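You operate a simulated robot arm through the tools that you are given. There is no shell and no other tool. Be economical: measure what you need, move in short steps, check, and stop when the job is done.

You run a simulated two-armed robot. Do the job below in one go: nothing can be reset, and whatever is moved stays where it is left.

JOB
Glue the grey thumb plug flush into the blue ball.
Fine: wet the thumb hole with the glue stick, stand the stick back in its pot, push the plug home before the glue dries, wait till it has bonded and shut the glue lid. Drop, tip or break nothing, pinch no finger, and leave the ball in its ring. Set down upright: glue stick.
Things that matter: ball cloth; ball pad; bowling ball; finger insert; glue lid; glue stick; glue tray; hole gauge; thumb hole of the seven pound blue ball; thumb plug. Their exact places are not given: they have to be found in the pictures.

It is judged by the outcome, as a careful person would: the job done as asked, and still so three seconds after it is handed in. It fails if anything else is knocked over, pushed out of place, dropped, spilled or broken. Lids that push on must go on centred and level and be pressed home; caps that screw on are set level and turned clockwise until they are tight.

ROBOT AND FRAMES
Two 7-joint arms with fingered hands on one trunk, on a base that drives. Base frame: it is fixed to the floor where the robot stands at the start and does not move with it; the origin is under the middle of the robot, x ahead of it, y to its left, z up. Units: m, degrees, N and s.
The left shoulder is at the start at [0.06, 0.138, 0.947], the right one opposite. With the tool pointing down near the work surface each hand reaches from about 0.3 to 0.64 m from the robot's upright axis, wherever it stands, measured 20 degrees to its own side. Places, roughly: bowling ball [0.75, -1.5, 0.75]; glue lid [0.8, -0.3, 0.9]; glue tray [0.8, -0.3, 0.8]; thumb hole of the seven pound blue ball [0.5, 0, 1]. Payload 4 kg a hand.
The tool frame of a hand sits at the grasp point between the pads (the TCP): z along the fingers, y along the line on which they close. The tips reach 0.036 m beyond it. The gripper opens to 0.12 m. The gripper's body begins 0.042 m behind the TCP. The gripper is a hand of 5 fingers: y runs from the thumb to the fingers, the wrist lies at [-0.015, -0.109, -0.2] in the tool frame, and closing takes about 1.5 s.
Orientation is that of the tool frame in the base frame, as [roll, pitch, yaw] about the fixed x, y, z axes, in that order (R = Rz(yaw) Ry(pitch) Rx(roll)). With the fingers straight down and the wrist toward the robot, the tool's x, y and z point along [0, 1, 0], [1, 0, 0] and [0, 0, -1] of the base frame.

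CONTROLS
- The arms move only by the tool step_arm. It takes "left_rows", "right_rows" or both (then of equal length, played together; a hand with none holds still); each is a list of rows, each a list of 3 entries, a list of its own where there are three numbers: the finger opening in m, from 0 to 0.12, then the shift along the tool's x, y, z in units of 300 mm (1.0 is 300 mm), then the turn, a rotation vector about the tool's x, y, z in units of 120 degrees (1.0 is 120 degrees). In form: [[hand, [tx, ty, tz], [wx, wy, wz]], ...]. A call has 1 to 20 rows; each row is the pose to reach, as a shift and turn from the pose commanded when the call began, along the tool's axes at that moment. A call with a number of a shift or a turn outside -1 to 1 is refused whole. Each row takes 0.2 s and may step no farther than 0.05 m and 8.6 degrees from the row before; otherwise, or with a gripper value out of range, the whole call is refused. Where a pose cannot be reached the arm comes as near as it can. A force on the tool above 90 N (or 10 N above the force at the start of the call, whichever is more), or a blocked arm, ends the call early, and 0.2 s more pass. Each finger travels about 0.153 m/s and halts on what it meets, pressing with about 22 N; the grip force reading is that of the motor and also rises with nothing between the fingers. The clock runs only during rows and for 0.2 s after the last one: add rows that repeat a pose to give the fingers time. The reply holds the time, the measured pose of the TCP, the force on the tool along the base axes, the opening and the grip force, in the units named above and with some noise, with the torque about the TCP (base axes, N m) and any sound that the robot's microphone picked up.
- Cameras (640 x 400 px; columns grow to the right, rows downward): "scene" is now at [0.0457, -0.0384, 1.5809]; the picture's right is [-0.44, -0.90, 0.00], its down [-0.61, 0.30, -0.73] and it looks along [0.66, -0.32, -0.68] (base axes); focal length 277 px, centre (320, 200). "left" rides on the left gripper at [-0.069, -0.079, -0.131] in its tool frame; the picture's right is [-0.78, -0.29, 0.55], its down [0.55, -0.73, 0.40] and it looks along [0.29, 0.61, 0.74] (tool axes); focal length 222 px, centre (320, 200). "right" rides on the right gripper at [0.069, -0.079, -0.131] in its tool frame; the picture's right is [-0.79, 0.29, -0.55], its down [-0.55, -0.73, 0.40] and it looks along [-0.29, 0.61, 0.74] (tool axes); focal length 222 px, centre (320, 200).
- camera(camera): a new picture of that camera. It takes no simulated time.
- move_column(by): slides the trunk up (or, below 0, down) by that many m; the arms and the scene camera ride with it, the base frame stays. It gives what a move gives, with no picture.
- base_move(legs): drives the robot by 1 to 6 legs, each [ahead, left, turn to the left] in m, m and degrees, along the robot's own axes; the way and the turn of a leg run together, so that a leg with both is an arc; at most 1.5 m and 180 degrees a leg. The arms and the cameras ride along, it lands a little off, and it stops where it bumps. It gives what a move gives.
- grasp_type(shape, hand): the hand has 5 fingers and takes this shape, open, in about a second: jaw (thumb against the fingers, like two jaws); tri (thumb and two fingers); tip (a fingertip pinch); poke (one finger out to press); point (the index stretched); flat (the hand flat); cup (the hand cupped); fist (a fist). The gripper value then closes the fingers along that shape, each until it touches; the sizes above hold for jaw. It gives what a move gives, with no picture.
- pan_tilt(pan, tilt): turns the head with the scene camera to pan (to the left, within 86 degrees either way) and tilt (down, from -29 to 69), counted from straight ahead of the robot. It gives what a move gives.
- measure_at(camera, pixels): for up to 12 pixels [column, row] of the newest picture of that camera ("zoom" is the newest enlarged one), the place [x, y, z] in the base frame of the surface seen there, good to about 0.003 m. It takes no simulated time.
- enlarge(camera, box): a new picture of the part [left, top, right, bottom] of that camera's present view, enlarged. It takes no simulated time.
- job_done(): hands the job in; it is judged then, once.

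Go step by step. Measure first, check grasps and placings, and put right what went wrong. The budget is 80 turns and 70 pictures, counting those below and the enlarged ones. Unless the task says otherwise, let go and move clear before handing in, and close with one line.

The tools are called after "Call:" as name(argument=value, ...) on one line, values as JSON. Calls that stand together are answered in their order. step_arm: Moves the arms, as the interface text tells. Its arguments: {"type":"object","properties":{"left_rows":{"type":"array"},"right_rows":{"type":"array"}},"required":[]} The other tools are called the same way: move_column (by) slides the trunk up or down; grasp_type (shape, hand) gives the hand a shape; base_move (legs) drives the base; pan_tilt (pan, tilt) turns the head that bears the scene camera; camera (camera) takes a picture; measure_at (camera, pixels) gives the place of the surface under pixels of a picture; enlarge (camera, box) takes an enlarged picture of a part of a camera's view; job_done () hands the job in.

At the start:

```text
clock: 0.0
left_tool_pos: [0.4134, 0.0221, 1.3566]
left_orientation: [180.0, 0.0, 90.0]
left_contact_force: [0.0, 0.7, -0.2]
left_ft_torque: [0.02, -0.01, -0.02]
left_opening: 0.1198
left_gripper_force: 0.2
left_shape: jaw
right_tool_pos: [0.3524, -0.3398, 1.3539]
right_orientation: [-179.9, -0.1, 90.0]
right_contact_force: [-0.7, -0.7, -0.3]
right_ft_torque: [0.0, 0.0, 0.02]
right_opening: 0.1197
right_gripper_force: 0.1
right_shape: jaw
trunk travel left (down, up): [-0.525, 0.065]
robot x, y, heading: [-0.0022, -0.0026, -0.0]
head pan, tilt: [-26.2, 42.8]
```

scene: 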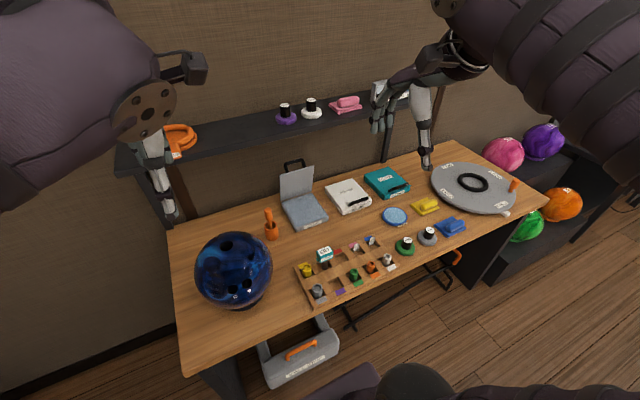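
right: 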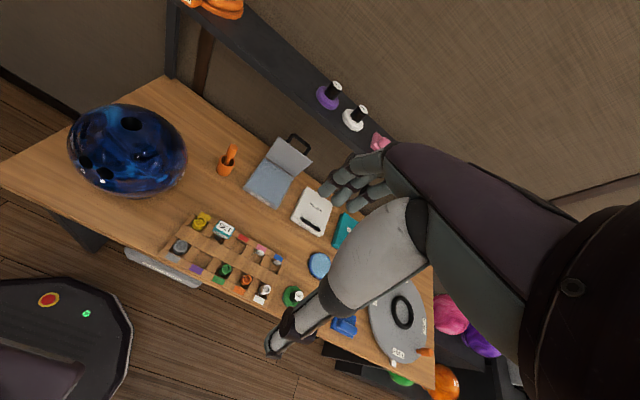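
left: 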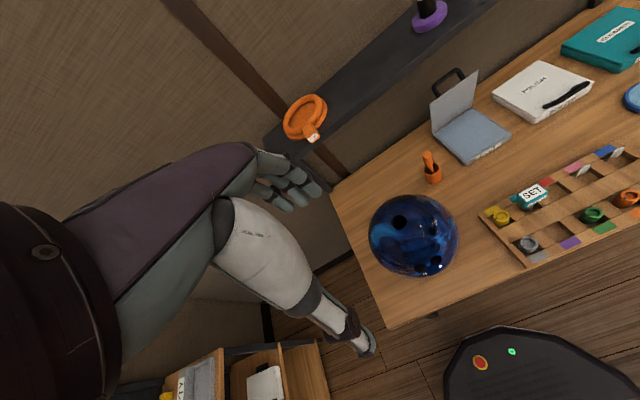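

The scene shows the blue ball at about (233,270), an orange pot with the stick at (271,225), a hinged grey tray at (303,200) and a sorting tray at (345,275). I'll enlarge these areas and measure them.

Call:
enlarge(camera="scene", box=[180, 150, 340, 310])

Call:
enlarge(camera="scene", box=[280, 200, 480, 310])

Call:
measure_at(camera="scene", pixels=[[229, 242], [233, 270], [268, 213], [271, 232], [305, 212], [297, 182], [318, 291], [306, 270], [325, 254], [354, 275], [371, 266], [250, 320]])

```text
2.50 times, centred on (260, 230) of scene
```

zoom: 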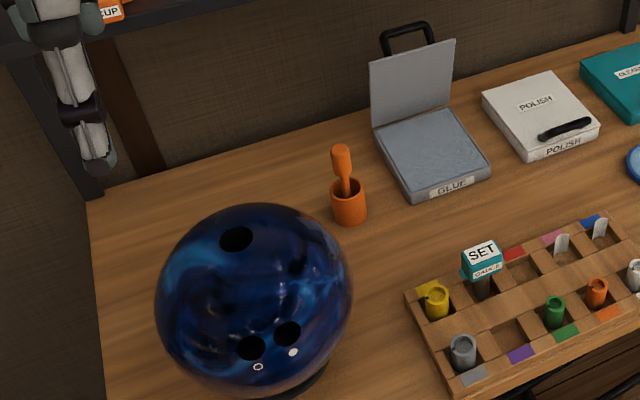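

```text
3.20 times, centred on (380, 255) of scene
```

zoom: 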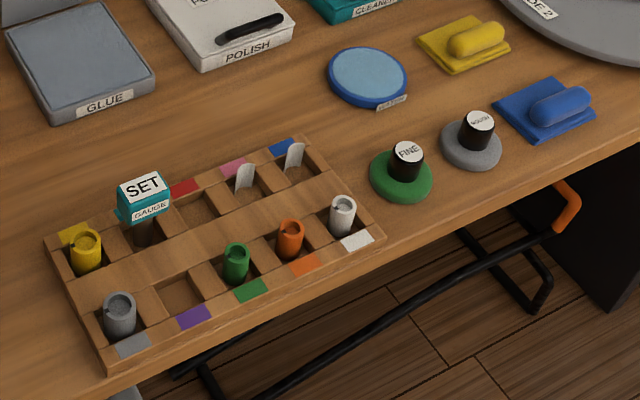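

```text
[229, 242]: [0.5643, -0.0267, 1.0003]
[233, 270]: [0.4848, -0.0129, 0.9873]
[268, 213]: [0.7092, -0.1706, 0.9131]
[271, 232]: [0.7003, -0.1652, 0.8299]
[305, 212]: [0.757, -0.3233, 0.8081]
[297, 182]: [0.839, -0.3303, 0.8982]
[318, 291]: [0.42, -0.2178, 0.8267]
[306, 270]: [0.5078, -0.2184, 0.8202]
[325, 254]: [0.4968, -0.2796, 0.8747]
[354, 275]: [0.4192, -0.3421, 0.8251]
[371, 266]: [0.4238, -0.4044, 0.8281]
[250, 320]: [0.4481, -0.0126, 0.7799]
```

The ball has one large hole at the far side and a pair at the near side. I'll look closer at the ball, the grey plug and the gauge.

Call:
enlarge(camera="scene", box=[190, 225, 280, 310])

Call:
enlarge(camera="scene", box=[290, 240, 350, 310])

Call:
enlarge(camera="left", box=[360, 140, 560, 280])

```text
4.71 times, centred on (235, 268) of scene
```

zoom: 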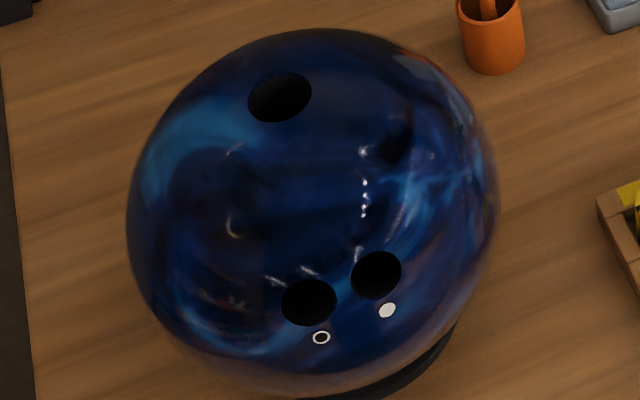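

```text
5.71 times, centred on (320, 275) of scene
```

zoom: 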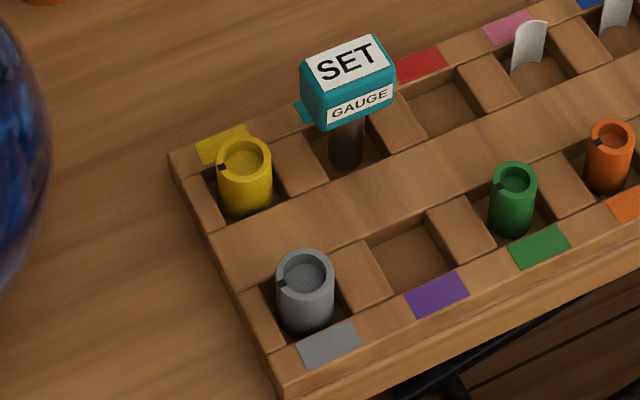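

```text
2.86 times, centred on (460, 210) of left
```

zoom: 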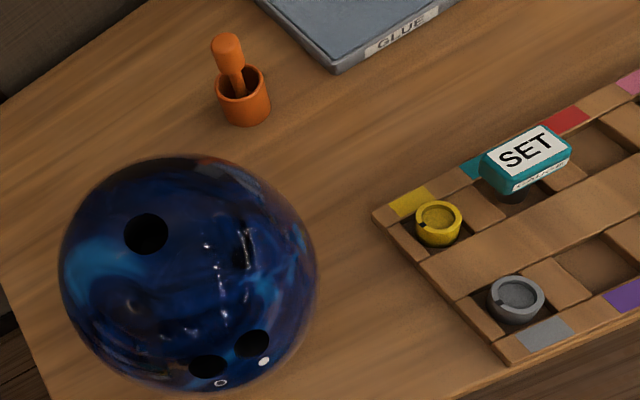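

The plug is the grey, cup-like cylinder in the tray, and the thumb hole is the single far one. I'll measure the hole rim, ball surface and plug rim in the zoomed left picture.

Call:
measure_at(camera="zoom", pixels=[[146, 206], [146, 262], [118, 234], [174, 234], [190, 170], [270, 270], [90, 310], [180, 310], [516, 279], [516, 300], [491, 298], [541, 298]])

Call:
measure_at(camera="left", pixels=[[428, 156], [432, 172], [433, 181], [460, 220], [380, 230], [420, 205], [440, 200], [395, 260], [380, 262], [470, 250], [438, 166], [425, 174]])

```text
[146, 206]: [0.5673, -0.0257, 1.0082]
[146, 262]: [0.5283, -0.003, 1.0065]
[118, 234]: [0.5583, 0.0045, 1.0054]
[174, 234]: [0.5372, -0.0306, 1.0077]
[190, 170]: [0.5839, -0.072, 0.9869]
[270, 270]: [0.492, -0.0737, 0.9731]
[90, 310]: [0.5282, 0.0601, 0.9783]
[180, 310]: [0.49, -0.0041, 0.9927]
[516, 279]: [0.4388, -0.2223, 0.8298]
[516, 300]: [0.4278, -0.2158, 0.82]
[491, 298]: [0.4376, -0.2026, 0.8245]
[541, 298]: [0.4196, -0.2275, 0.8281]
```

```text
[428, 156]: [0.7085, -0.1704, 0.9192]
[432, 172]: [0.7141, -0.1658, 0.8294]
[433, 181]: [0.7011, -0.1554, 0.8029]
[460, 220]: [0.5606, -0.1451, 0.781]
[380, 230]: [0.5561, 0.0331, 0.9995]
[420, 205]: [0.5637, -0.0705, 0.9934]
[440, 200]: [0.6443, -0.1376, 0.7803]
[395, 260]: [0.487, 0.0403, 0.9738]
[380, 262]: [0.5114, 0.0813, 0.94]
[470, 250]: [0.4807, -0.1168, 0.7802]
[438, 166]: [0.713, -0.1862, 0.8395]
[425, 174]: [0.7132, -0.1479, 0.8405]
```

The rim z is uniform at about 1.007, so the thumb hole is vertical on top of the ball, at about (0.548,-0.014). The ball centre comes out near z 0.902. Next I'll measure the table edge, the obstacles below it, the part tray and the glue tray.

Call:
measure_at(camera="scene", pixels=[[230, 348], [310, 317], [400, 277], [300, 358], [270, 350], [400, 300], [350, 322], [456, 258], [430, 260], [322, 300], [300, 205], [326, 217]])

Call:
enlarge(camera="scene", box=[265, 150, 345, 245])

Call:
pan_tilt(pan=-10, tilt=69)

Call:
camera(camera="scene")

```text
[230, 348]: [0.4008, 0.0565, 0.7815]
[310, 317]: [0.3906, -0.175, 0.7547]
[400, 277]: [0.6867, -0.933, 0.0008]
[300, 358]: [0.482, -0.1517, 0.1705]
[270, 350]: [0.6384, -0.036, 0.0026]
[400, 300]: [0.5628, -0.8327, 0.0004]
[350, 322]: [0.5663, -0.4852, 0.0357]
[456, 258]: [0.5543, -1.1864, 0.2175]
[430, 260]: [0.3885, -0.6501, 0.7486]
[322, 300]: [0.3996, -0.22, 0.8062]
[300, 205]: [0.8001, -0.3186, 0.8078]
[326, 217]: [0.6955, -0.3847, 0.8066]
```

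```text
4.21 times, centred on (305, 198) of scene
```

zoom: 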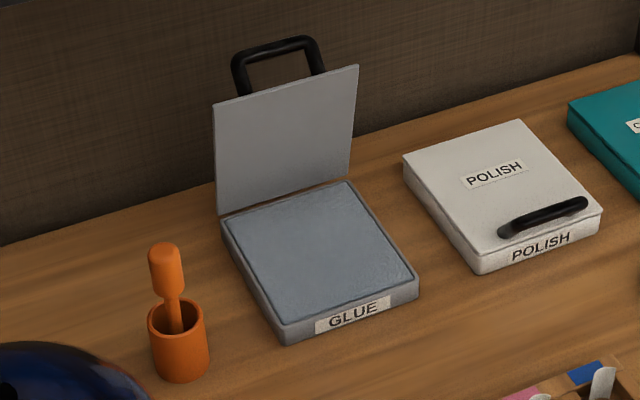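

```text
clock: 0.9
left_tool_pos: [0.4134, 0.0236, 1.357]
left_orientation: [-180.0, 0.0, 90.0]
left_contact_force: [-0.3, 0.9, 0.5]
left_ft_torque: [-0.02, 0.01, 0.0]
left_opening: 0.1196
left_gripper_force: 0.1
left_shape: jaw
right_tool_pos: [0.3521, -0.3391, 1.3533]
right_orientation: [180.0, 0.0, 89.9]
right_contact_force: [-0.5, -0.6, 0.2]
right_ft_torque: [0.01, 0.0, -0.02]
right_opening: 0.1199
right_gripper_force: 0.0
right_shape: jaw
trunk travel left (down, up): [-0.525, 0.065]
robot x, y, heading: [-0.0019, -0.0025, 0.0]
head pan, tilt: [-10.0, 68.8]
```

```text
60 pictures are left
```

scene: 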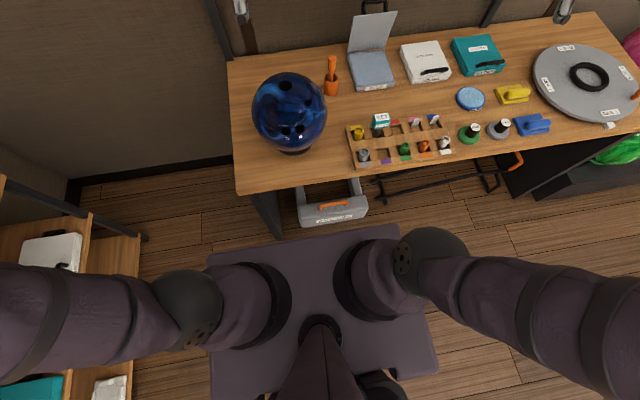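

The toolbox juts out in front of the base under the table. I'll measure the clearance ahead of the base.

Call:
measure_at(camera="scene", pixels=[[240, 245], [310, 238], [385, 228], [335, 215], [300, 215], [365, 210], [420, 190], [380, 190], [255, 195], [328, 60], [331, 78], [331, 86]])

Call:
enlarge(camera="scene", box=[230, 50, 410, 170])

```text
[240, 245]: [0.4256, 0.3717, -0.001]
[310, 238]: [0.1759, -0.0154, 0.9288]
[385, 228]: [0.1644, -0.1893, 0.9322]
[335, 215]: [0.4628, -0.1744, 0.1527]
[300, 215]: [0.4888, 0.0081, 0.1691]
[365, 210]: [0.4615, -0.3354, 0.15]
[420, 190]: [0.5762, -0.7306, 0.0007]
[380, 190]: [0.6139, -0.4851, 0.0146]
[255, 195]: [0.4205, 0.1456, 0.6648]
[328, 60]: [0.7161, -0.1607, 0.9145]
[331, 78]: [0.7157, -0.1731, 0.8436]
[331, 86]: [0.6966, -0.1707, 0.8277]
```

```text
3.33 times, centred on (320, 110) of scene
```

zoom: 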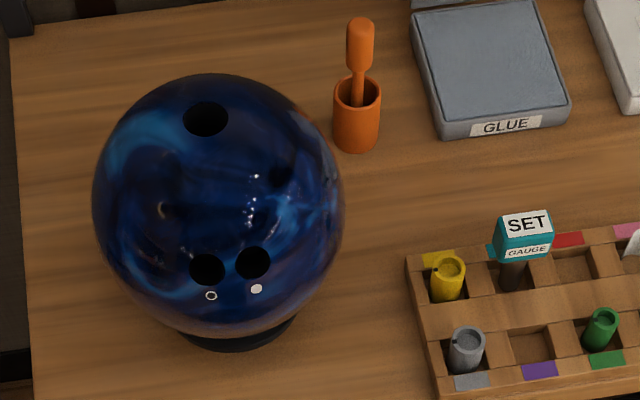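

The torso front is at x≈0.18, the table edge at 0.39 and the toolbox starts at 0.46, so driving ahead 0.12 is safe. I'll drive ahead and 0.25 right so the left hand can pick up the plug, then look.

Call:
base_move(legs=[[0, -0.25, 0], [0.12, 0, 0]])

Call:
camera(camera="left")

```text
clock: 3.5
left_tool_pos: [0.5283, -0.2222, 1.3567]
left_orientation: [-180.0, 0.0, 90.0]
left_contact_force: [0.4, -0.1, 0.3]
left_ft_torque: [-0.02, 0.04, -0.01]
left_opening: 0.1198
left_gripper_force: 0.0
left_shape: jaw
right_tool_pos: [0.4673, -0.5851, 1.352]
right_orientation: [-179.8, 0.0, 89.9]
right_contact_force: [-0.3, 0.7, -0.2]
right_ft_torque: [0.05, 0.06, 0.01]
right_opening: 0.1197
right_gripper_force: 0.1
right_shape: jaw
trunk travel left (down, up): [-0.525, 0.065]
robot x, y, heading: [0.114, -0.2442, 0.1]
head pan, tilt: [-10.0, 68.8]
```

```text
58 pictures are left
```

left: 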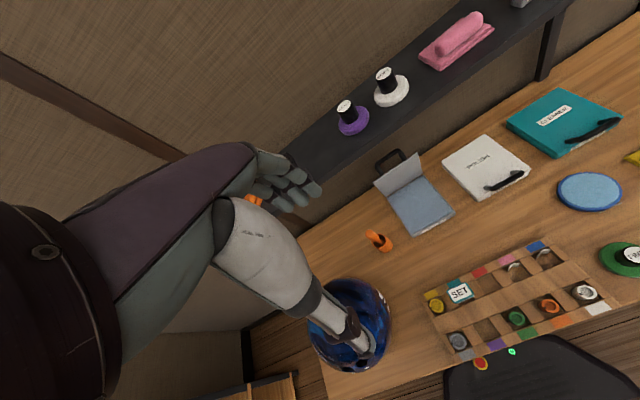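

Measuring the overhanging shelf and the plug from the new left view.

Call:
measure_at(camera="left", pixels=[[320, 175], [400, 110], [345, 175], [458, 339], [452, 334], [464, 344], [458, 348], [290, 180], [340, 330]])

Call:
enlarge(camera="left", box=[420, 290, 500, 360])

```text
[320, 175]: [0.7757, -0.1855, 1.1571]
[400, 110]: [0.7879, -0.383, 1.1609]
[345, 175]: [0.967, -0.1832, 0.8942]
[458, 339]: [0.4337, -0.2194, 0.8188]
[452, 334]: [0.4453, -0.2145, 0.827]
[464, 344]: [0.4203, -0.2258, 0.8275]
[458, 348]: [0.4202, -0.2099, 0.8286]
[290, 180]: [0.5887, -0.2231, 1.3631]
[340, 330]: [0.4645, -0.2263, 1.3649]
```

```text
5.71 times, centred on (460, 325) of left
```

zoom: 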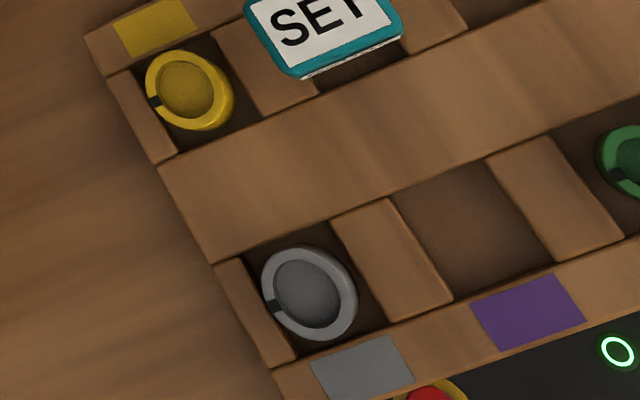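

Plug rim extremes and the compartment walls in the zoom.

Call:
measure_at(camera="zoom", pixels=[[267, 280], [352, 305], [302, 250], [318, 335], [308, 290], [240, 310], [390, 250], [230, 220], [360, 370], [285, 250], [365, 330], [370, 310]])

```text
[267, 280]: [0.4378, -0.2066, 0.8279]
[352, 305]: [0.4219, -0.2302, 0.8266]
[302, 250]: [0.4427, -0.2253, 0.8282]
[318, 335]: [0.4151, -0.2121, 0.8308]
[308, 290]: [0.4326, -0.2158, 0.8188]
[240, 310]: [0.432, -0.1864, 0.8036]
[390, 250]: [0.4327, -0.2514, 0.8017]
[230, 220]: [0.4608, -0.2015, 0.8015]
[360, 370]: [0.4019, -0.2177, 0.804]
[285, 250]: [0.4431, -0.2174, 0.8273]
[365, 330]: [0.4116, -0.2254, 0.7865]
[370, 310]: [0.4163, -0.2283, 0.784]
```

The plug's centre is about (0.429,-0.2185), its top at 0.828 and its bottom at 0.785, and the walls are at 0.803. I'll lower the left hand over it in steps.

Call:
step_arm(left_rows=[[0.12, [0, -0.05, 0.14], [0, 0, 0]], [0.12, [0.01, -0.1, 0.28], [0, 0, 0]], [0.1, [0.01, -0.15, 0.42], [0, 0, 0]], [0.1, [0.01, -0.2, 0.56], [0, 0, 0]], [0.08, [0.01, -0.25, 0.7], [0, 0, 0]], [0.08, [0.01, -0.3, 0.84], [0, 0, 0]], [0.07, [0.012, -0.333, 0.98], [0, 0, 0]], [0.07, [0.012, -0.333, 0.98], [0, 0, 0]]])

Call:
step_arm(left_rows=[[0.07, [0, 0, 0.15], [0, 0, 0]], [0.07, [0, 0, 0.3], [0, 0, 0]], [0.07, [0, 0, 0.4], [0, 0, 0]], [0.07, [0, 0, 0.4], [0, 0, 0]]])

Call:
camera(camera="left")

Call:
camera(camera="scene")

```text
clock: 5.5
left_tool_pos: [0.4017, -0.2331, 1.0705]
left_orientation: [178.8, 2.4, 84.5]
left_contact_force: [-0.4, -0.8, 0.2]
left_ft_torque: [0.0, 0.0, -0.01]
left_opening: 0.0701
left_gripper_force: 0.1
left_shape: jaw
left hand out of reach, approached as far as the arm can: row 6
right_tool_pos: [0.4651, -0.5853, 1.354]
right_orientation: [179.9, -0.1, 89.8]
right_contact_force: [-1.0, -0.5, 1.2]
right_ft_torque: [-0.01, -0.06, 0.04]
right_opening: 0.1196
right_gripper_force: 0.2
right_shape: jaw
trunk travel left (down, up): [-0.525, 0.065]
robot x, y, heading: [0.1158, -0.2464, -0.2]
head pan, tilt: [-10.0, 68.8]
stopped in row 8 (left hand): the arm was blocked; the commanded pose is now the measured one
```

```text
clock: 6.0
left_tool_pos: [0.3476, -0.2318, 1.0325]
left_orientation: [-171.4, -0.6, 64.0]
left_contact_force: [0.1, -0.3, 0.2]
left_ft_torque: [0.03, -0.02, 0.02]
left_opening: 0.0699
left_gripper_force: 0.0
left_shape: jaw
left hand out of reach, approached as far as the arm can: row 2
right_tool_pos: [0.4667, -0.5848, 1.3525]
right_orientation: [-179.9, -0.2, 90.0]
right_contact_force: [-0.4, 0.5, 0.5]
right_ft_torque: [-0.01, 0.02, 0.03]
right_opening: 0.1198
right_gripper_force: 0.0
right_shape: jaw
trunk travel left (down, up): [-0.525, 0.065]
robot x, y, heading: [0.118, -0.2444, -0.2]
head pan, tilt: [-10.0, 68.8]
stopped in row 2 (left hand): the arm was blocked; the commanded pose is now the measured one
```

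```text
56 pictures are left
```

left: 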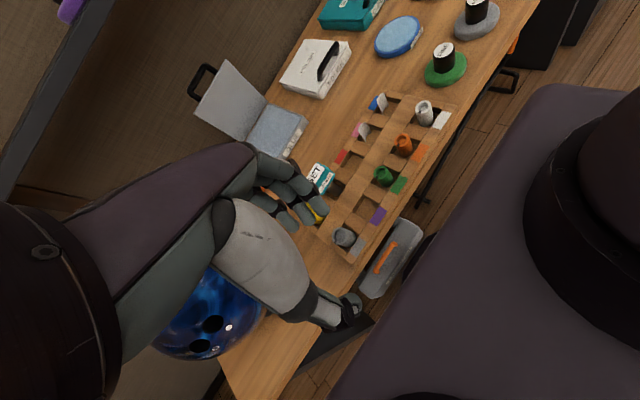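

```text
55 pictures are left
```

scene: 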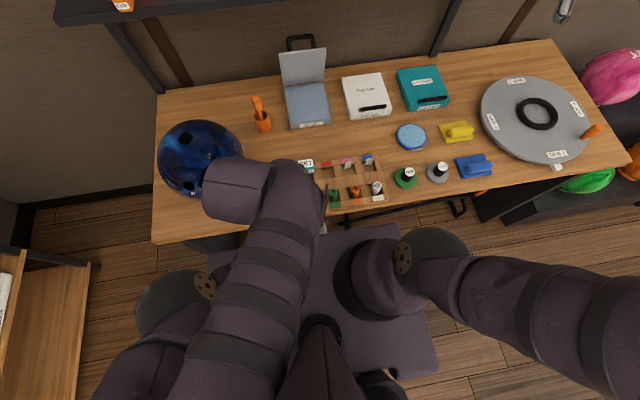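

The plug is too close to the robot for the left arm, at only 0.31 m. I'll back the base off to about (-0.04,-0.37), away from everything, then restore the hand's orientation.

Call:
base_move(legs=[[-0.15, 0, 0], [0, -0.12, 0]])

Call:
step_arm(left_rows=[[0.07, [0, 0.05, -0.1], [0, 0, -0.06]], [0.07, [0, 0.1, -0.2], [0, 0, -0.12]], [0.07, [0, 0.15, -0.3], [0, 0, -0.18]], [0.07, [0, 0.2, -0.3], [0, 0, -0.22]], [0.07, [0, 0.2, -0.3], [0, 0, -0.22]]])

```text
clock: 8.2
left_tool_pos: [0.1948, -0.3529, 1.0323]
left_orientation: [-171.4, -0.4, 64.4]
left_contact_force: [0.2, -0.6, -0.1]
left_ft_torque: [0.02, -0.04, -0.02]
left_opening: 0.0702
left_gripper_force: 0.0
left_shape: jaw
right_tool_pos: [0.313, -0.7056, 1.3524]
right_orientation: [-179.9, -0.1, 89.9]
right_contact_force: [0.0, -0.9, -0.1]
right_ft_torque: [0.03, -0.01, 0.01]
right_opening: 0.1198
right_gripper_force: 0.1
right_shape: jaw
trunk travel left (down, up): [-0.525, 0.065]
robot x, y, heading: [-0.0368, -0.3638, -0.3]
head pan, tilt: [-10.0, 68.8]
```

```text
clock: 8.9
left_tool_pos: [0.1752, -0.3298, 1.0419]
left_orientation: [-161.5, 0.3, 77.4]
left_contact_force: [-0.6, -0.4, -0.3]
left_ft_torque: [-0.01, 0.0, 0.0]
left_opening: 0.0697
left_gripper_force: 0.0
left_shape: jaw
right_tool_pos: [0.3131, -0.7042, 1.3532]
right_orientation: [-179.9, -0.1, 89.9]
right_contact_force: [0.0, 0.0, 0.5]
right_ft_torque: [-0.01, 0.01, -0.01]
right_opening: 0.1195
right_gripper_force: 0.0
right_shape: jaw
trunk travel left (down, up): [-0.525, 0.065]
robot x, y, heading: [-0.0408, -0.3626, -0.1]
head pan, tilt: [-10.0, 68.8]
stopped in row 3 (left hand): the arm was blocked; the commanded pose is now the measured one
```

The arm jammed against itself close to the body. I'll move it outward (+x, +y, up) without turning.

Call:
step_arm(left_rows=[[0.07, [0.08, 0.07, -0.08], [0, 0, 0]], [0.07, [0.16, 0.15, -0.17], [0, 0, 0]], [0.07, [0.24, 0.22, -0.25], [0, 0, 0]], [0.07, [0.32, 0.3, -0.34], [0, 0, 0]], [0.07, [0.4, 0.37, -0.42], [0, 0, 0]], [0.07, [0.47, 0.44, -0.5], [0, 0, 0]], [0.07, [0.47, 0.44, -0.5], [0, 0, 0]]])

```text
clock: 10.5
left_tool_pos: [0.3783, -0.2299, 1.1439]
left_orientation: [-161.8, 0.2, 77.5]
left_contact_force: [0.7, -0.5, -0.2]
left_ft_torque: [0.03, -0.04, -0.01]
left_opening: 0.07
left_gripper_force: 0.0
left_shape: jaw
right_tool_pos: [0.3134, -0.7038, 1.3524]
right_orientation: [-179.9, 0.0, 90.0]
right_contact_force: [0.1, -0.2, -0.4]
right_ft_torque: [0.02, -0.05, 0.0]
right_opening: 0.1196
right_gripper_force: 0.0
right_shape: jaw
trunk travel left (down, up): [-0.525, 0.065]
robot x, y, heading: [-0.035, -0.3606, -0.3]
head pan, tilt: [-10.0, 68.8]
```

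Now I'll restore the straight-down orientation and move above the plug to z≈0.93.

Call:
step_arm(left_rows=[[0.07, [0.012, 0.062, 0.105], [-0.038, -0.004, -0.026]], [0.07, [0.025, 0.124, 0.21], [-0.076, -0.008, -0.052]], [0.07, [0.037, 0.187, 0.314], [-0.114, -0.013, -0.078]], [0.07, [0.05, 0.249, 0.419], [-0.152, -0.017, -0.104]], [0.07, [0.062, 0.311, 0.523], [-0.152, -0.017, -0.104]], [0.07, [0.074, 0.373, 0.628], [-0.152, -0.017, -0.104]], [0.07, [0.074, 0.373, 0.628], [-0.152, -0.017, -0.104]]])

Call:
camera(camera="left")

```text
clock: 12.1
left_tool_pos: [0.4286, -0.2191, 0.9276]
left_orientation: [179.9, 0.3, 90.1]
left_contact_force: [0.2, 0.0, 0.5]
left_ft_torque: [-0.01, -0.03, 0.03]
left_opening: 0.07
left_gripper_force: 0.1
left_shape: jaw
left hand out of reach, approached as far as the arm can: row 3
right_tool_pos: [0.3136, -0.7027, 1.3544]
right_orientation: [-180.0, -0.1, 89.9]
right_contact_force: [-0.2, -0.1, 0.2]
right_ft_torque: [-0.02, 0.02, -0.02]
right_opening: 0.1197
right_gripper_force: 0.1
right_shape: jaw
trunk travel left (down, up): [-0.525, 0.065]
robot x, y, heading: [-0.0391, -0.3624, 0.2]
head pan, tilt: [-10.0, 68.8]
```

```text
54 pictures are left
```

left: 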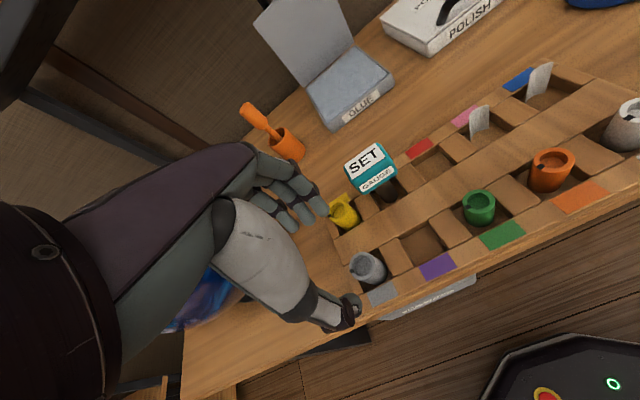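

The TCP projects at (314,244), between the thumb and the fingers, and the approach works. I'll narrow the opening to 0.056, descend to just above the plug and check clearance to the gauge and yellow plug.

Call:
step_arm(left_rows=[[0.056, [0, 0, 0.07], [0, 0, 0]], [0.056, [0.002, 0, 0.185], [0, 0, 0]], [0.056, [0.002, 0, 0.185], [0, 0, 0]]])

Call:
enlarge(camera="left", box=[220, 120, 460, 340])

Call:
pan_tilt(pan=12, tilt=60)

Call:
enlarge(camera="scene", box=[200, 60, 440, 280])

```text
clock: 12.9
left_tool_pos: [0.4261, -0.2195, 0.8712]
left_orientation: [179.8, 0.2, 89.9]
left_contact_force: [0.6, 0.1, 0.1]
left_ft_torque: [-0.01, -0.03, 0.01]
left_opening: 0.0563
left_gripper_force: 0.0
left_shape: jaw
right_tool_pos: [0.3128, -0.7036, 1.3533]
right_orientation: [-179.9, 0.0, 89.9]
right_contact_force: [0.5, 0.8, -0.4]
right_ft_torque: [-0.01, -0.02, 0.01]
right_opening: 0.1196
right_gripper_force: 0.0
right_shape: jaw
trunk travel left (down, up): [-0.525, 0.065]
robot x, y, heading: [-0.0354, -0.3641, -0.2]
head pan, tilt: [-10.0, 68.8]
```

```text
1.82 times, centred on (340, 230) of left
```

zoom: 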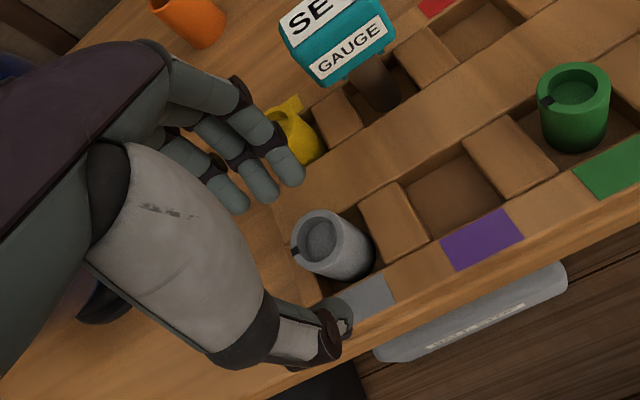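

```text
clock: 13.7
left_tool_pos: [0.4248, -0.2197, 0.8725]
left_orientation: [180.0, 0.3, 90.0]
left_contact_force: [0.1, -0.3, 0.5]
left_ft_torque: [-0.01, -0.04, 0.02]
left_opening: 0.0563
left_gripper_force: 0.1
left_shape: jaw
right_tool_pos: [0.3137, -0.704, 1.3532]
right_orientation: [-179.9, -0.1, 89.9]
right_contact_force: [0.5, 0.3, -0.2]
right_ft_torque: [0.03, 0.01, -0.03]
right_opening: 0.1196
right_gripper_force: 0.1
right_shape: jaw
trunk travel left (down, up): [-0.525, 0.065]
robot x, y, heading: [-0.0354, -0.3639, -0.1]
head pan, tilt: [12.0, 60.0]
```

```text
1.82 times, centred on (320, 170) of scene
```

zoom: 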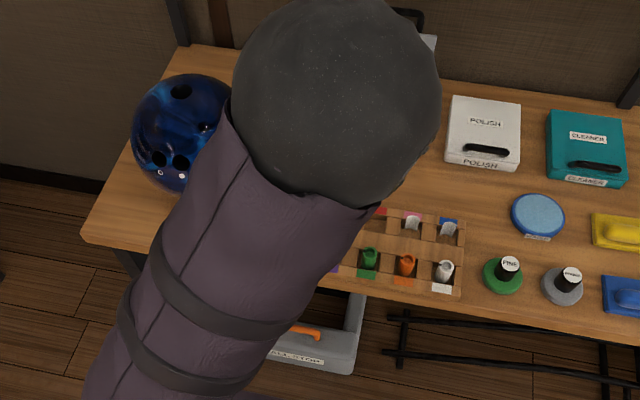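

Checking the fingertip and neighbouring object positions.

Call:
measure_at(camera="left", pixels=[[325, 218], [309, 227], [294, 232], [350, 300], [349, 290], [330, 195], [345, 249], [352, 238], [335, 250], [362, 262], [348, 152]])

```text
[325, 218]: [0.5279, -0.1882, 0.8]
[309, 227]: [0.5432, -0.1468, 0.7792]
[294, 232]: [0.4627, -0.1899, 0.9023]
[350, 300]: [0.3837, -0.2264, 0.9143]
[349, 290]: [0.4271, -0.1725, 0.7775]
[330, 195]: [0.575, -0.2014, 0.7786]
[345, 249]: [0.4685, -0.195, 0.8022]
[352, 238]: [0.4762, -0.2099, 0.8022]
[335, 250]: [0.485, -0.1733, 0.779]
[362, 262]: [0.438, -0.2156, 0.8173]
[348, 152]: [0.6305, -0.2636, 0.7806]
```

Call:
enlarge(camera="left", box=[260, 170, 400, 310])

Call:
measure_at(camera="zoom", pixels=[[225, 130], [200, 110], [110, 190], [170, 170], [260, 345], [305, 360], [285, 330], [340, 220], [255, 60], [330, 200], [60, 165], [238, 110]])

```text
2.86 times, centred on (330, 240) of left
```

zoom: 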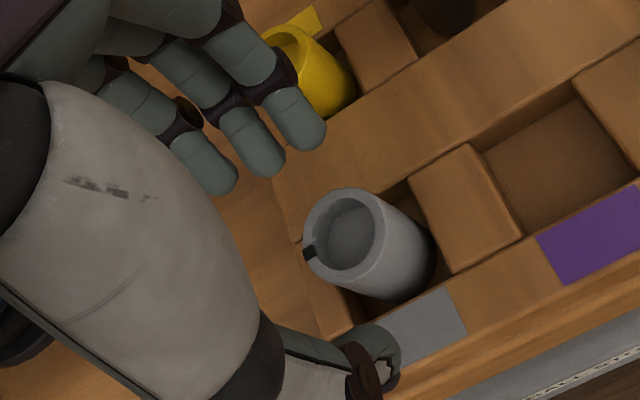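

```text
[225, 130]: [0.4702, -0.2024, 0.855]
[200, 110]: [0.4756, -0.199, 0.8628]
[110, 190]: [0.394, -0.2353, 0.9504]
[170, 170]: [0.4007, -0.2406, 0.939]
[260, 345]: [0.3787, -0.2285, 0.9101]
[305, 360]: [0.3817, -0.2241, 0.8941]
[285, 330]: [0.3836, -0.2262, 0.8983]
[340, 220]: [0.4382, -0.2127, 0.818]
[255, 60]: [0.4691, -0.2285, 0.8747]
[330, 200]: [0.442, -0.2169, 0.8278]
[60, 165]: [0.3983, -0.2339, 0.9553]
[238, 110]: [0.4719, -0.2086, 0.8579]
```

The fingers sit at x≈0.47 and the thumb at ≈0.383, either side of the plug and clear of the yellow one, whose near edge is at 0.49. I'll descend to 0.846 and close.

Call:
step_arm(left_rows=[[0.056, [0.003, 0.012, 0.04], [0, 0, 0]], [0.056, [0.003, 0.012, 0.085], [0, 0, 0]], [0.056, [0.003, 0.012, 0.085], [0, 0, 0]], [0.03, [0.003, 0.012, 0.085], [0, 0, 0]], [0.024, [0.003, 0.012, 0.085], [0, 0, 0]], [0.024, [0.003, 0.012, 0.085], [0, 0, 0]], [0.024, [0.003, 0.012, 0.085], [0, 0, 0]], [0.024, [0.003, 0.012, 0.085], [0, 0, 0]]])

Call:
enlarge(camera="left", box=[250, 170, 430, 330])

```text
clock: 15.5
left_tool_pos: [0.4309, -0.2179, 0.8466]
left_orientation: [180.0, 0.3, 90.1]
left_contact_force: [0.8, -0.4, -0.5]
left_ft_torque: [0.0, -0.04, -0.04]
left_opening: 0.0253
left_gripper_force: 0.0
left_shape: jaw
right_tool_pos: [0.3143, -0.7039, 1.3526]
right_orientation: [-179.9, -0.1, 89.9]
right_contact_force: [-0.3, 0.1, -0.1]
right_ft_torque: [0.0, 0.04, 0.0]
right_opening: 0.1201
right_gripper_force: 0.0
right_shape: jaw
trunk travel left (down, up): [-0.525, 0.065]
robot x, y, heading: [-0.0367, -0.3659, -0.2]
head pan, tilt: [12.0, 60.0]
```

```text
2.50 times, centred on (340, 250) of left
```

zoom: 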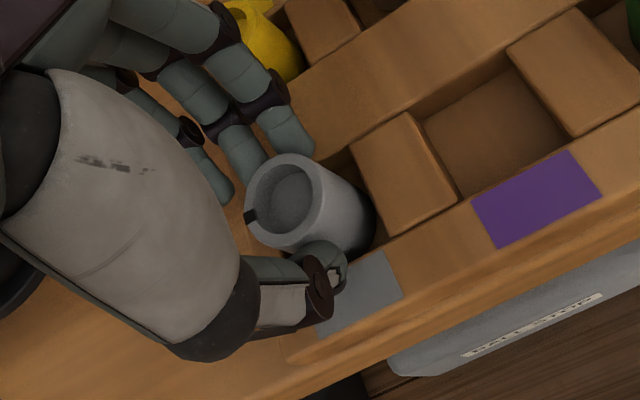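

There is no grip force yet, though the fingers straddle the plug. I'll close further.

Call:
step_arm(left_rows=[[0.01, [0, 0, 0], [0, 0, 0]], [0.0, [0, 0, 0], [0, 0, 0]], [0.0, [0, 0, 0], [0, 0, 0]], [0.0, [0, 0, 0], [0, 0, 0]]])

Call:
enlarge(camera="left", box=[250, 170, 430, 330])

```text
clock: 16.5
left_tool_pos: [0.4313, -0.2176, 0.8464]
left_orientation: [179.9, 0.4, 90.0]
left_contact_force: [-0.1, -0.1, -0.4]
left_ft_torque: [-0.01, -0.03, 0.03]
left_opening: 0.0234
left_gripper_force: 21.5
left_shape: jaw
right_tool_pos: [0.3151, -0.7039, 1.3526]
right_orientation: [-179.8, -0.1, 89.9]
right_contact_force: [-0.7, -0.6, -0.2]
right_ft_torque: [0.01, 0.02, 0.06]
right_opening: 0.1196
right_gripper_force: 0.0
right_shape: jaw
trunk travel left (down, up): [-0.525, 0.065]
robot x, y, heading: [-0.0367, -0.3641, -0.1]
head pan, tilt: [12.0, 60.0]
```

```text
2.50 times, centred on (340, 250) of left
```

zoom: 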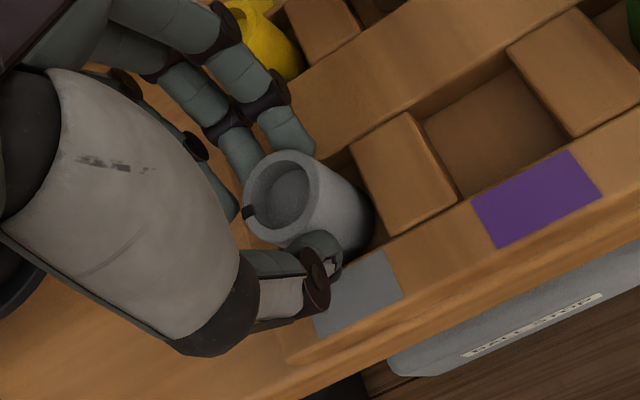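

The grip is firm at 21.5 N with an opening of 0.0234. I'll lift straight up and check that the plug follows.

Call:
step_arm(left_rows=[[0.0, [0, 0, -0.06], [0, 0, 0]], [0.0, [0, 0, -0.16], [0, 0, 0]], [0.0, [0, 0, -0.3], [0, 0, 0]], [0.0, [0, 0, -0.45], [0, 0, 0]], [0.0, [0, 0, -0.45], [0, 0, 0]]])

Call:
enlarge(camera="left", box=[250, 170, 430, 330])

```text
clock: 17.7
left_tool_pos: [0.429, -0.2181, 0.9843]
left_orientation: [-180.0, 0.3, 90.1]
left_contact_force: [1.0, 0.3, -0.8]
left_ft_torque: [-0.01, 0.04, 0.0]
left_opening: 0.0232
left_gripper_force: 22.3
left_shape: jaw
right_tool_pos: [0.3161, -0.7041, 1.3528]
right_orientation: [-180.0, -0.1, 89.9]
right_contact_force: [-0.4, -0.9, -0.6]
right_ft_torque: [0.0, -0.01, -0.04]
right_opening: 0.1197
right_gripper_force: 0.0
right_shape: jaw
trunk travel left (down, up): [-0.525, 0.065]
robot x, y, heading: [-0.0355, -0.3658, -0.2]
head pan, tilt: [12.0, 60.0]
```

```text
2.50 times, centred on (340, 250) of left
```

zoom: 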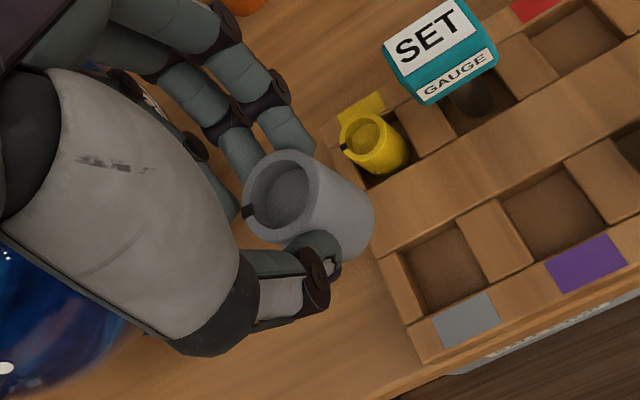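

The plug is held upright. I'll measure its rim relative to the TCP.

Call:
measure_at(camera="zoom", pixels=[[250, 190], [280, 157], [315, 180], [310, 215], [280, 235], [262, 230], [285, 195], [350, 200], [365, 220], [350, 250], [330, 180]])

```text
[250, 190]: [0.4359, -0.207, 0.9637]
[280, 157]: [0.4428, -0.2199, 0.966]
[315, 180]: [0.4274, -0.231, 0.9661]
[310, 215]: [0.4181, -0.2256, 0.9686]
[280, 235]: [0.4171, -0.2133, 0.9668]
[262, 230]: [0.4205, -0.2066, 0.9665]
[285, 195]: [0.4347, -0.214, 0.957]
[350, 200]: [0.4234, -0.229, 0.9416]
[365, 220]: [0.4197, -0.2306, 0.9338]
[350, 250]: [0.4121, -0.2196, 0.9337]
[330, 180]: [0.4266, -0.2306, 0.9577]
```

The plug is held centred: its top is 18 mm and its bottom 61 mm below the TCP. I'll lift and park the left hand to the left, then drive to the working spot for the stick.

Call:
step_arm(left_rows=[[0.0, [0, 0, -0.144], [0, 0, 0]], [0.0, [0, 0, -0.288], [0, 0, 0]], [0.0, [0, 0, -0.432], [0, 0, 0]], [0.0, [0, 0, -0.576], [0, 0, 0]], [0.0, [0, 0, -0.72], [0, 0, 0]], [0.0, [0.113, -0.075, -0.72], [0, 0, 0]], [0.0, [0.226, -0.15, -0.72], [0, 0, 0]], [0.0, [0.339, -0.225, -0.72], [0, 0, 0]], [0.0, [0.452, -0.3, -0.72], [0, 0, 0]], [0.0, [0.565, -0.375, -0.72], [0, 0, 0]], [0.0, [0.677, -0.45, -0.72], [0, 0, 0]], [0.0, [0.677, -0.45, -0.72], [0, 0, 0]]])

Call:
base_move(legs=[[0, 0.345, 0], [0.176, 0, 0]])

Call:
pan_tilt(pan=-20, tilt=50)

Call:
camera(camera="scene")

```text
clock: 20.3
left_tool_pos: [0.2947, -0.0162, 1.1983]
left_orientation: [-180.0, 0.2, 90.0]
left_contact_force: [-0.2, 0.9, 0.3]
left_ft_torque: [0.02, 0.02, -0.01]
left_opening: 0.0233
left_gripper_force: 21.7
left_shape: jaw
right_tool_pos: [0.3139, -0.7047, 1.3538]
right_orientation: [-179.9, -0.1, 89.8]
right_contact_force: [-0.1, 0.3, -0.2]
right_ft_torque: [-0.01, 0.01, 0.04]
right_opening: 0.12
right_gripper_force: 0.0
right_shape: jaw
trunk travel left (down, up): [-0.525, 0.065]
robot x, y, heading: [-0.0363, -0.3639, -0.2]
head pan, tilt: [12.0, 60.0]
```

```text
clock: 23.6
left_tool_pos: [0.4655, 0.3275, 1.1987]
left_orientation: [-180.0, 0.3, 90.6]
left_contact_force: [0.8, 0.4, -0.4]
left_ft_torque: [-0.01, 0.05, -0.01]
left_opening: 0.0231
left_gripper_force: 22.1
left_shape: jaw
right_tool_pos: [0.4908, -0.3599, 1.3522]
right_orientation: [-179.7, -0.1, 90.3]
right_contact_force: [0.3, 0.0, -0.1]
right_ft_torque: [-0.04, 0.04, 0.01]
right_opening: 0.1198
right_gripper_force: 0.1
right_shape: jaw
trunk travel left (down, up): [-0.525, 0.065]
robot x, y, heading: [0.1361, -0.0235, 0.4]
head pan, tilt: [12.0, 60.0]
```

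```text
clock: 24.6
left_tool_pos: [0.4652, 0.3282, 1.1982]
left_orientation: [-180.0, 0.4, 90.7]
left_contact_force: [0.1, 0.2, 0.8]
left_ft_torque: [0.0, -0.02, 0.04]
left_opening: 0.0232
left_gripper_force: 21.8
left_shape: jaw
right_tool_pos: [0.4903, -0.359, 1.3522]
right_orientation: [-179.9, -0.1, 90.4]
right_contact_force: [0.2, -0.2, -0.5]
right_ft_torque: [0.0, 0.01, 0.02]
right_opening: 0.12
right_gripper_force: 0.1
right_shape: jaw
trunk travel left (down, up): [-0.525, 0.065]
robot x, y, heading: [0.1373, -0.0243, 0.3]
head pan, tilt: [-20.0, 50.0]
```

```text
47 pictures are left
```

scene: 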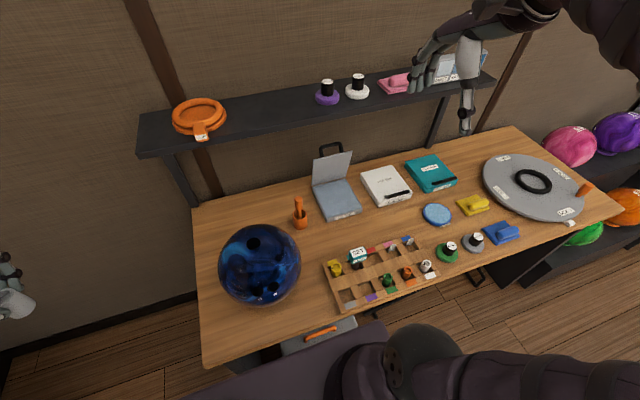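

Good view: the plug has left the tray and everything else is undisturbed. I'll measure the stick, pot, tray, lid, hole and shelf here.

Call:
enlarge(camera="scene", box=[220, 130, 380, 260])

Call:
measure_at(camera="scene", pixels=[[297, 202], [299, 207], [301, 214], [300, 225], [320, 185], [343, 180], [330, 216], [358, 208], [332, 165], [348, 152], [331, 146], [325, 108]])

```text
3.08 times, centred on (300, 195) of scene
```

zoom: 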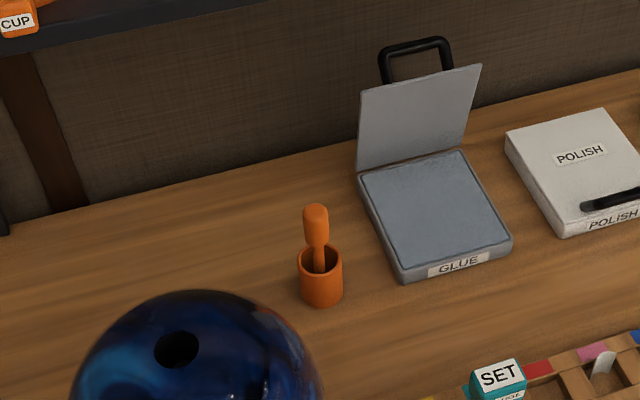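

```text
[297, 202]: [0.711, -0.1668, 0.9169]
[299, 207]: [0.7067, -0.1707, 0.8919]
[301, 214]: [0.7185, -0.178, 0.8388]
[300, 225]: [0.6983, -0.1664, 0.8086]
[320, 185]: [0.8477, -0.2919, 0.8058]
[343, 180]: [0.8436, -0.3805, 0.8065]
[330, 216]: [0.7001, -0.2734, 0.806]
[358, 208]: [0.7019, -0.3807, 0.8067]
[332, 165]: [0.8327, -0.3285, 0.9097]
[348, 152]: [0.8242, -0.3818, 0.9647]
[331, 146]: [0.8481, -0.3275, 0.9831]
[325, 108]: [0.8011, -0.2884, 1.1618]
```

Call:
measure_at(camera="zoom", pixels=[[316, 210], [308, 225], [326, 225], [316, 238], [318, 243], [318, 255], [301, 255], [340, 255], [320, 248], [318, 274], [414, 60], [176, 350]])

Call:
enlarge(camera="scene", box=[275, 185, 325, 235])

```text
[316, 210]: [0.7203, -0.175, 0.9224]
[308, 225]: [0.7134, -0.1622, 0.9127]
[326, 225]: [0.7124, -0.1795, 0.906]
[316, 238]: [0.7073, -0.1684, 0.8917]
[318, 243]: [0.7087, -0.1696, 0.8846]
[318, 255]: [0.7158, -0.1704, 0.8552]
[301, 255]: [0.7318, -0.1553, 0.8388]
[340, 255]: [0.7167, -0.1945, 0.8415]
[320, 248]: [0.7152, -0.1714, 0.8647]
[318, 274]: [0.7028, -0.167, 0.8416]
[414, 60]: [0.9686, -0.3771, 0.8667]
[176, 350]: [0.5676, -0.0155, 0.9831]
```

```text
8.00 times, centred on (300, 210) of scene
```

zoom: 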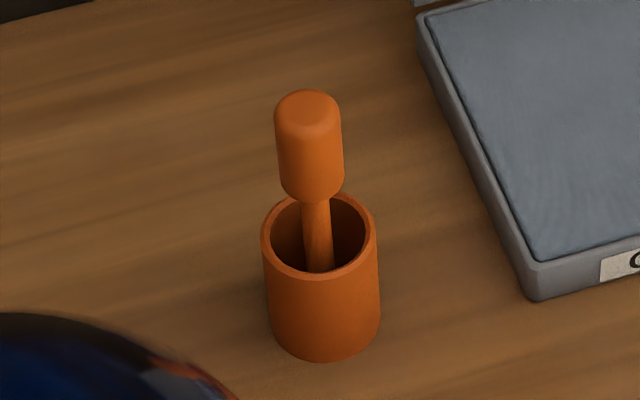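

The knob handle is at about (0.715,-0.170) from z 0.88 to 0.92, and the pot rim is at 0.84. I'll bring the right hand down in front of it, then forward above the knob while staying under the shelf edge.

Call:
step_arm(right_rows=[[0.1, [0.065, 0.014, 0.14], [0, 0, 0]], [0.09, [0.13, 0.028, 0.28], [0, 0, 0]], [0.08, [0.2, 0.042, 0.42], [0, 0, 0]], [0.07, [0.26, 0.056, 0.56], [0, 0, 0]], [0.07, [0.33, 0.07, 0.7], [0, 0, 0]], [0.07, [0.4, 0.085, 0.84], [0, 0, 0]], [0.07, [0.463, 0.1, 0.98], [0, 0, 0]], [0.07, [0.463, 0.1, 0.98], [0, 0, 0]]])

Call:
step_arm(right_rows=[[0.07, [0, 0, 0.13], [0, 0, 0]], [0.07, [0, 0.03, 0.26], [0, 0, 0]], [0.07, [0.03, 0.16, 0.26], [0, 0, 0]], [0.07, [0.07, 0.3, 0.26], [0, 0, 0]], [0.07, [0.12, 0.44, 0.26], [0, 0, 0]], [0.07, [0.163, 0.56, 0.26], [0, 0, 0]], [0.07, [0.163, 0.65, 0.26], [0, 0, 0]], [0.07, [0.163, 0.65, 0.26], [0, 0, 0]]])

Call:
camera(camera="right")

Call:
camera(camera="scene")

```text
clock: 26.4
left_tool_pos: [0.4637, 0.3284, 1.1989]
left_orientation: [179.9, 0.3, 90.6]
left_contact_force: [-0.5, -0.5, -0.6]
left_ft_torque: [0.03, -0.02, 0.0]
left_opening: 0.0232
left_gripper_force: 21.6
left_shape: jaw
right_tool_pos: [0.5177, -0.2179, 1.0592]
right_orientation: [-179.9, 0.1, 90.3]
right_contact_force: [0.3, 0.4, 1.0]
right_ft_torque: [0.01, 0.01, -0.01]
right_opening: 0.0701
right_gripper_force: 0.0
right_shape: jaw
trunk travel left (down, up): [-0.525, 0.065]
robot x, y, heading: [0.1368, -0.0227, 0.4]
head pan, tilt: [-20.0, 50.0]
```

```text
clock: 28.2
left_tool_pos: [0.4634, 0.329, 1.1975]
left_orientation: [-180.0, 0.2, 90.6]
left_contact_force: [1.0, -0.2, -0.7]
left_ft_torque: [-0.01, 0.04, -0.02]
left_opening: 0.0233
left_gripper_force: 21.6
left_shape: jaw
right_tool_pos: [0.7156, -0.1715, 0.9818]
right_orientation: [-179.9, -0.1, 90.4]
right_contact_force: [-0.5, 0.8, 0.3]
right_ft_torque: [-0.02, 0.01, 0.03]
right_opening: 0.0701
right_gripper_force: 0.0
right_shape: jaw
trunk travel left (down, up): [-0.525, 0.065]
robot x, y, heading: [0.1371, -0.0229, 0.6]
head pan, tilt: [-20.0, 50.0]
```

```text
44 pictures are left
```

right: 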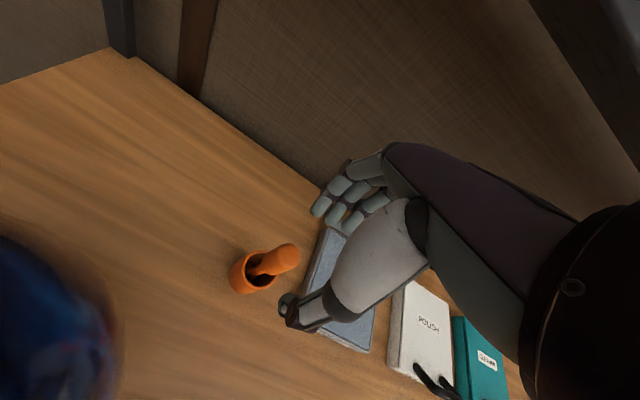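

```text
43 pictures are left
```

scene: 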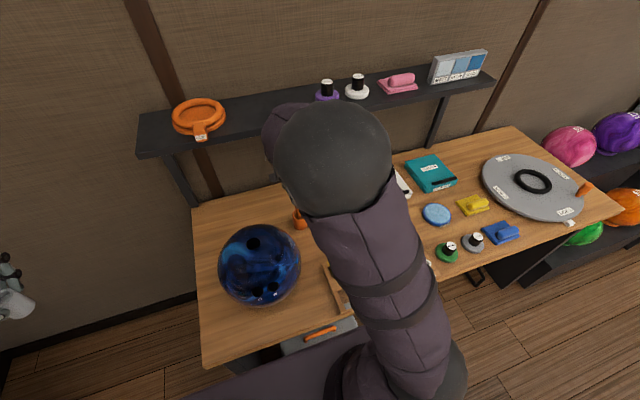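

The hand is above the stick. I'll measure the knob top in the right picture at (290,250) before descending.

Call:
measure_at(camera="right", pixels=[[293, 250], [285, 248], [298, 262], [285, 263], [274, 268], [234, 275], [262, 254], [250, 292], [272, 283]])

```text
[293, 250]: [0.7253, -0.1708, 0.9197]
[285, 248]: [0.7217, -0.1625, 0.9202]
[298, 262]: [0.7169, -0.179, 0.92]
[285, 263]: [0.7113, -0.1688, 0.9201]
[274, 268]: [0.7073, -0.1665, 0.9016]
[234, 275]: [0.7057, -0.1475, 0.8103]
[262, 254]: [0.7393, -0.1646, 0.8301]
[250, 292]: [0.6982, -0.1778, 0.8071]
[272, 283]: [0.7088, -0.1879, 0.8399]
```

The knob top is centred at about (0.718,-0.171). I'll descend to z≈0.897 and close.

Call:
step_arm(right_rows=[[0.06, [0, 0.01, 0.1], [0, 0, 0]], [0.06, [0, 0.01, 0.2], [0, 0, 0]], [0.06, [0, 0.01, 0.283], [0, 0, 0]], [0.06, [0, 0.01, 0.283], [0, 0, 0]]])

Call:
enlarge(camera="right", box=[220, 170, 400, 330])

```text
clock: 29.2
left_tool_pos: [0.4649, 0.3285, 1.197]
left_orientation: [-180.0, 0.3, 90.7]
left_contact_force: [0.2, -0.3, -0.6]
left_ft_torque: [0.03, -0.03, 0.02]
left_opening: 0.023
left_gripper_force: 21.8
left_shape: jaw
right_tool_pos: [0.7193, -0.1706, 0.8947]
right_orientation: [-179.9, -0.1, 90.3]
right_contact_force: [-0.3, 0.5, 0.3]
right_ft_torque: [-0.01, 0.01, 0.02]
right_opening: 0.0601
right_gripper_force: 0.0
right_shape: jaw
right hand out of reach, approached as far as the arm can: row 2
trunk travel left (down, up): [-0.525, 0.065]
robot x, y, heading: [0.1359, -0.0223, 0.5]
head pan, tilt: [-20.0, 50.0]
```

```text
2.50 times, centred on (310, 250) of right
```

zoom: 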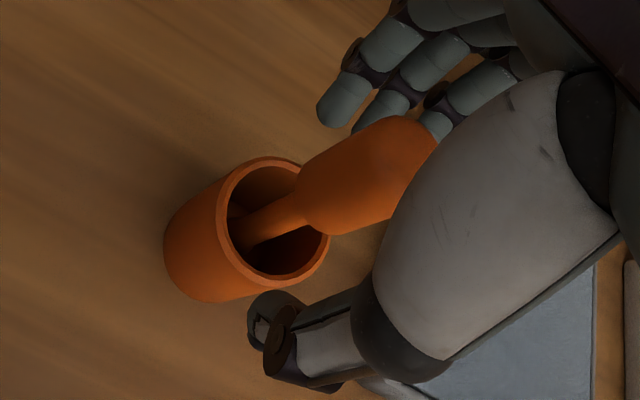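

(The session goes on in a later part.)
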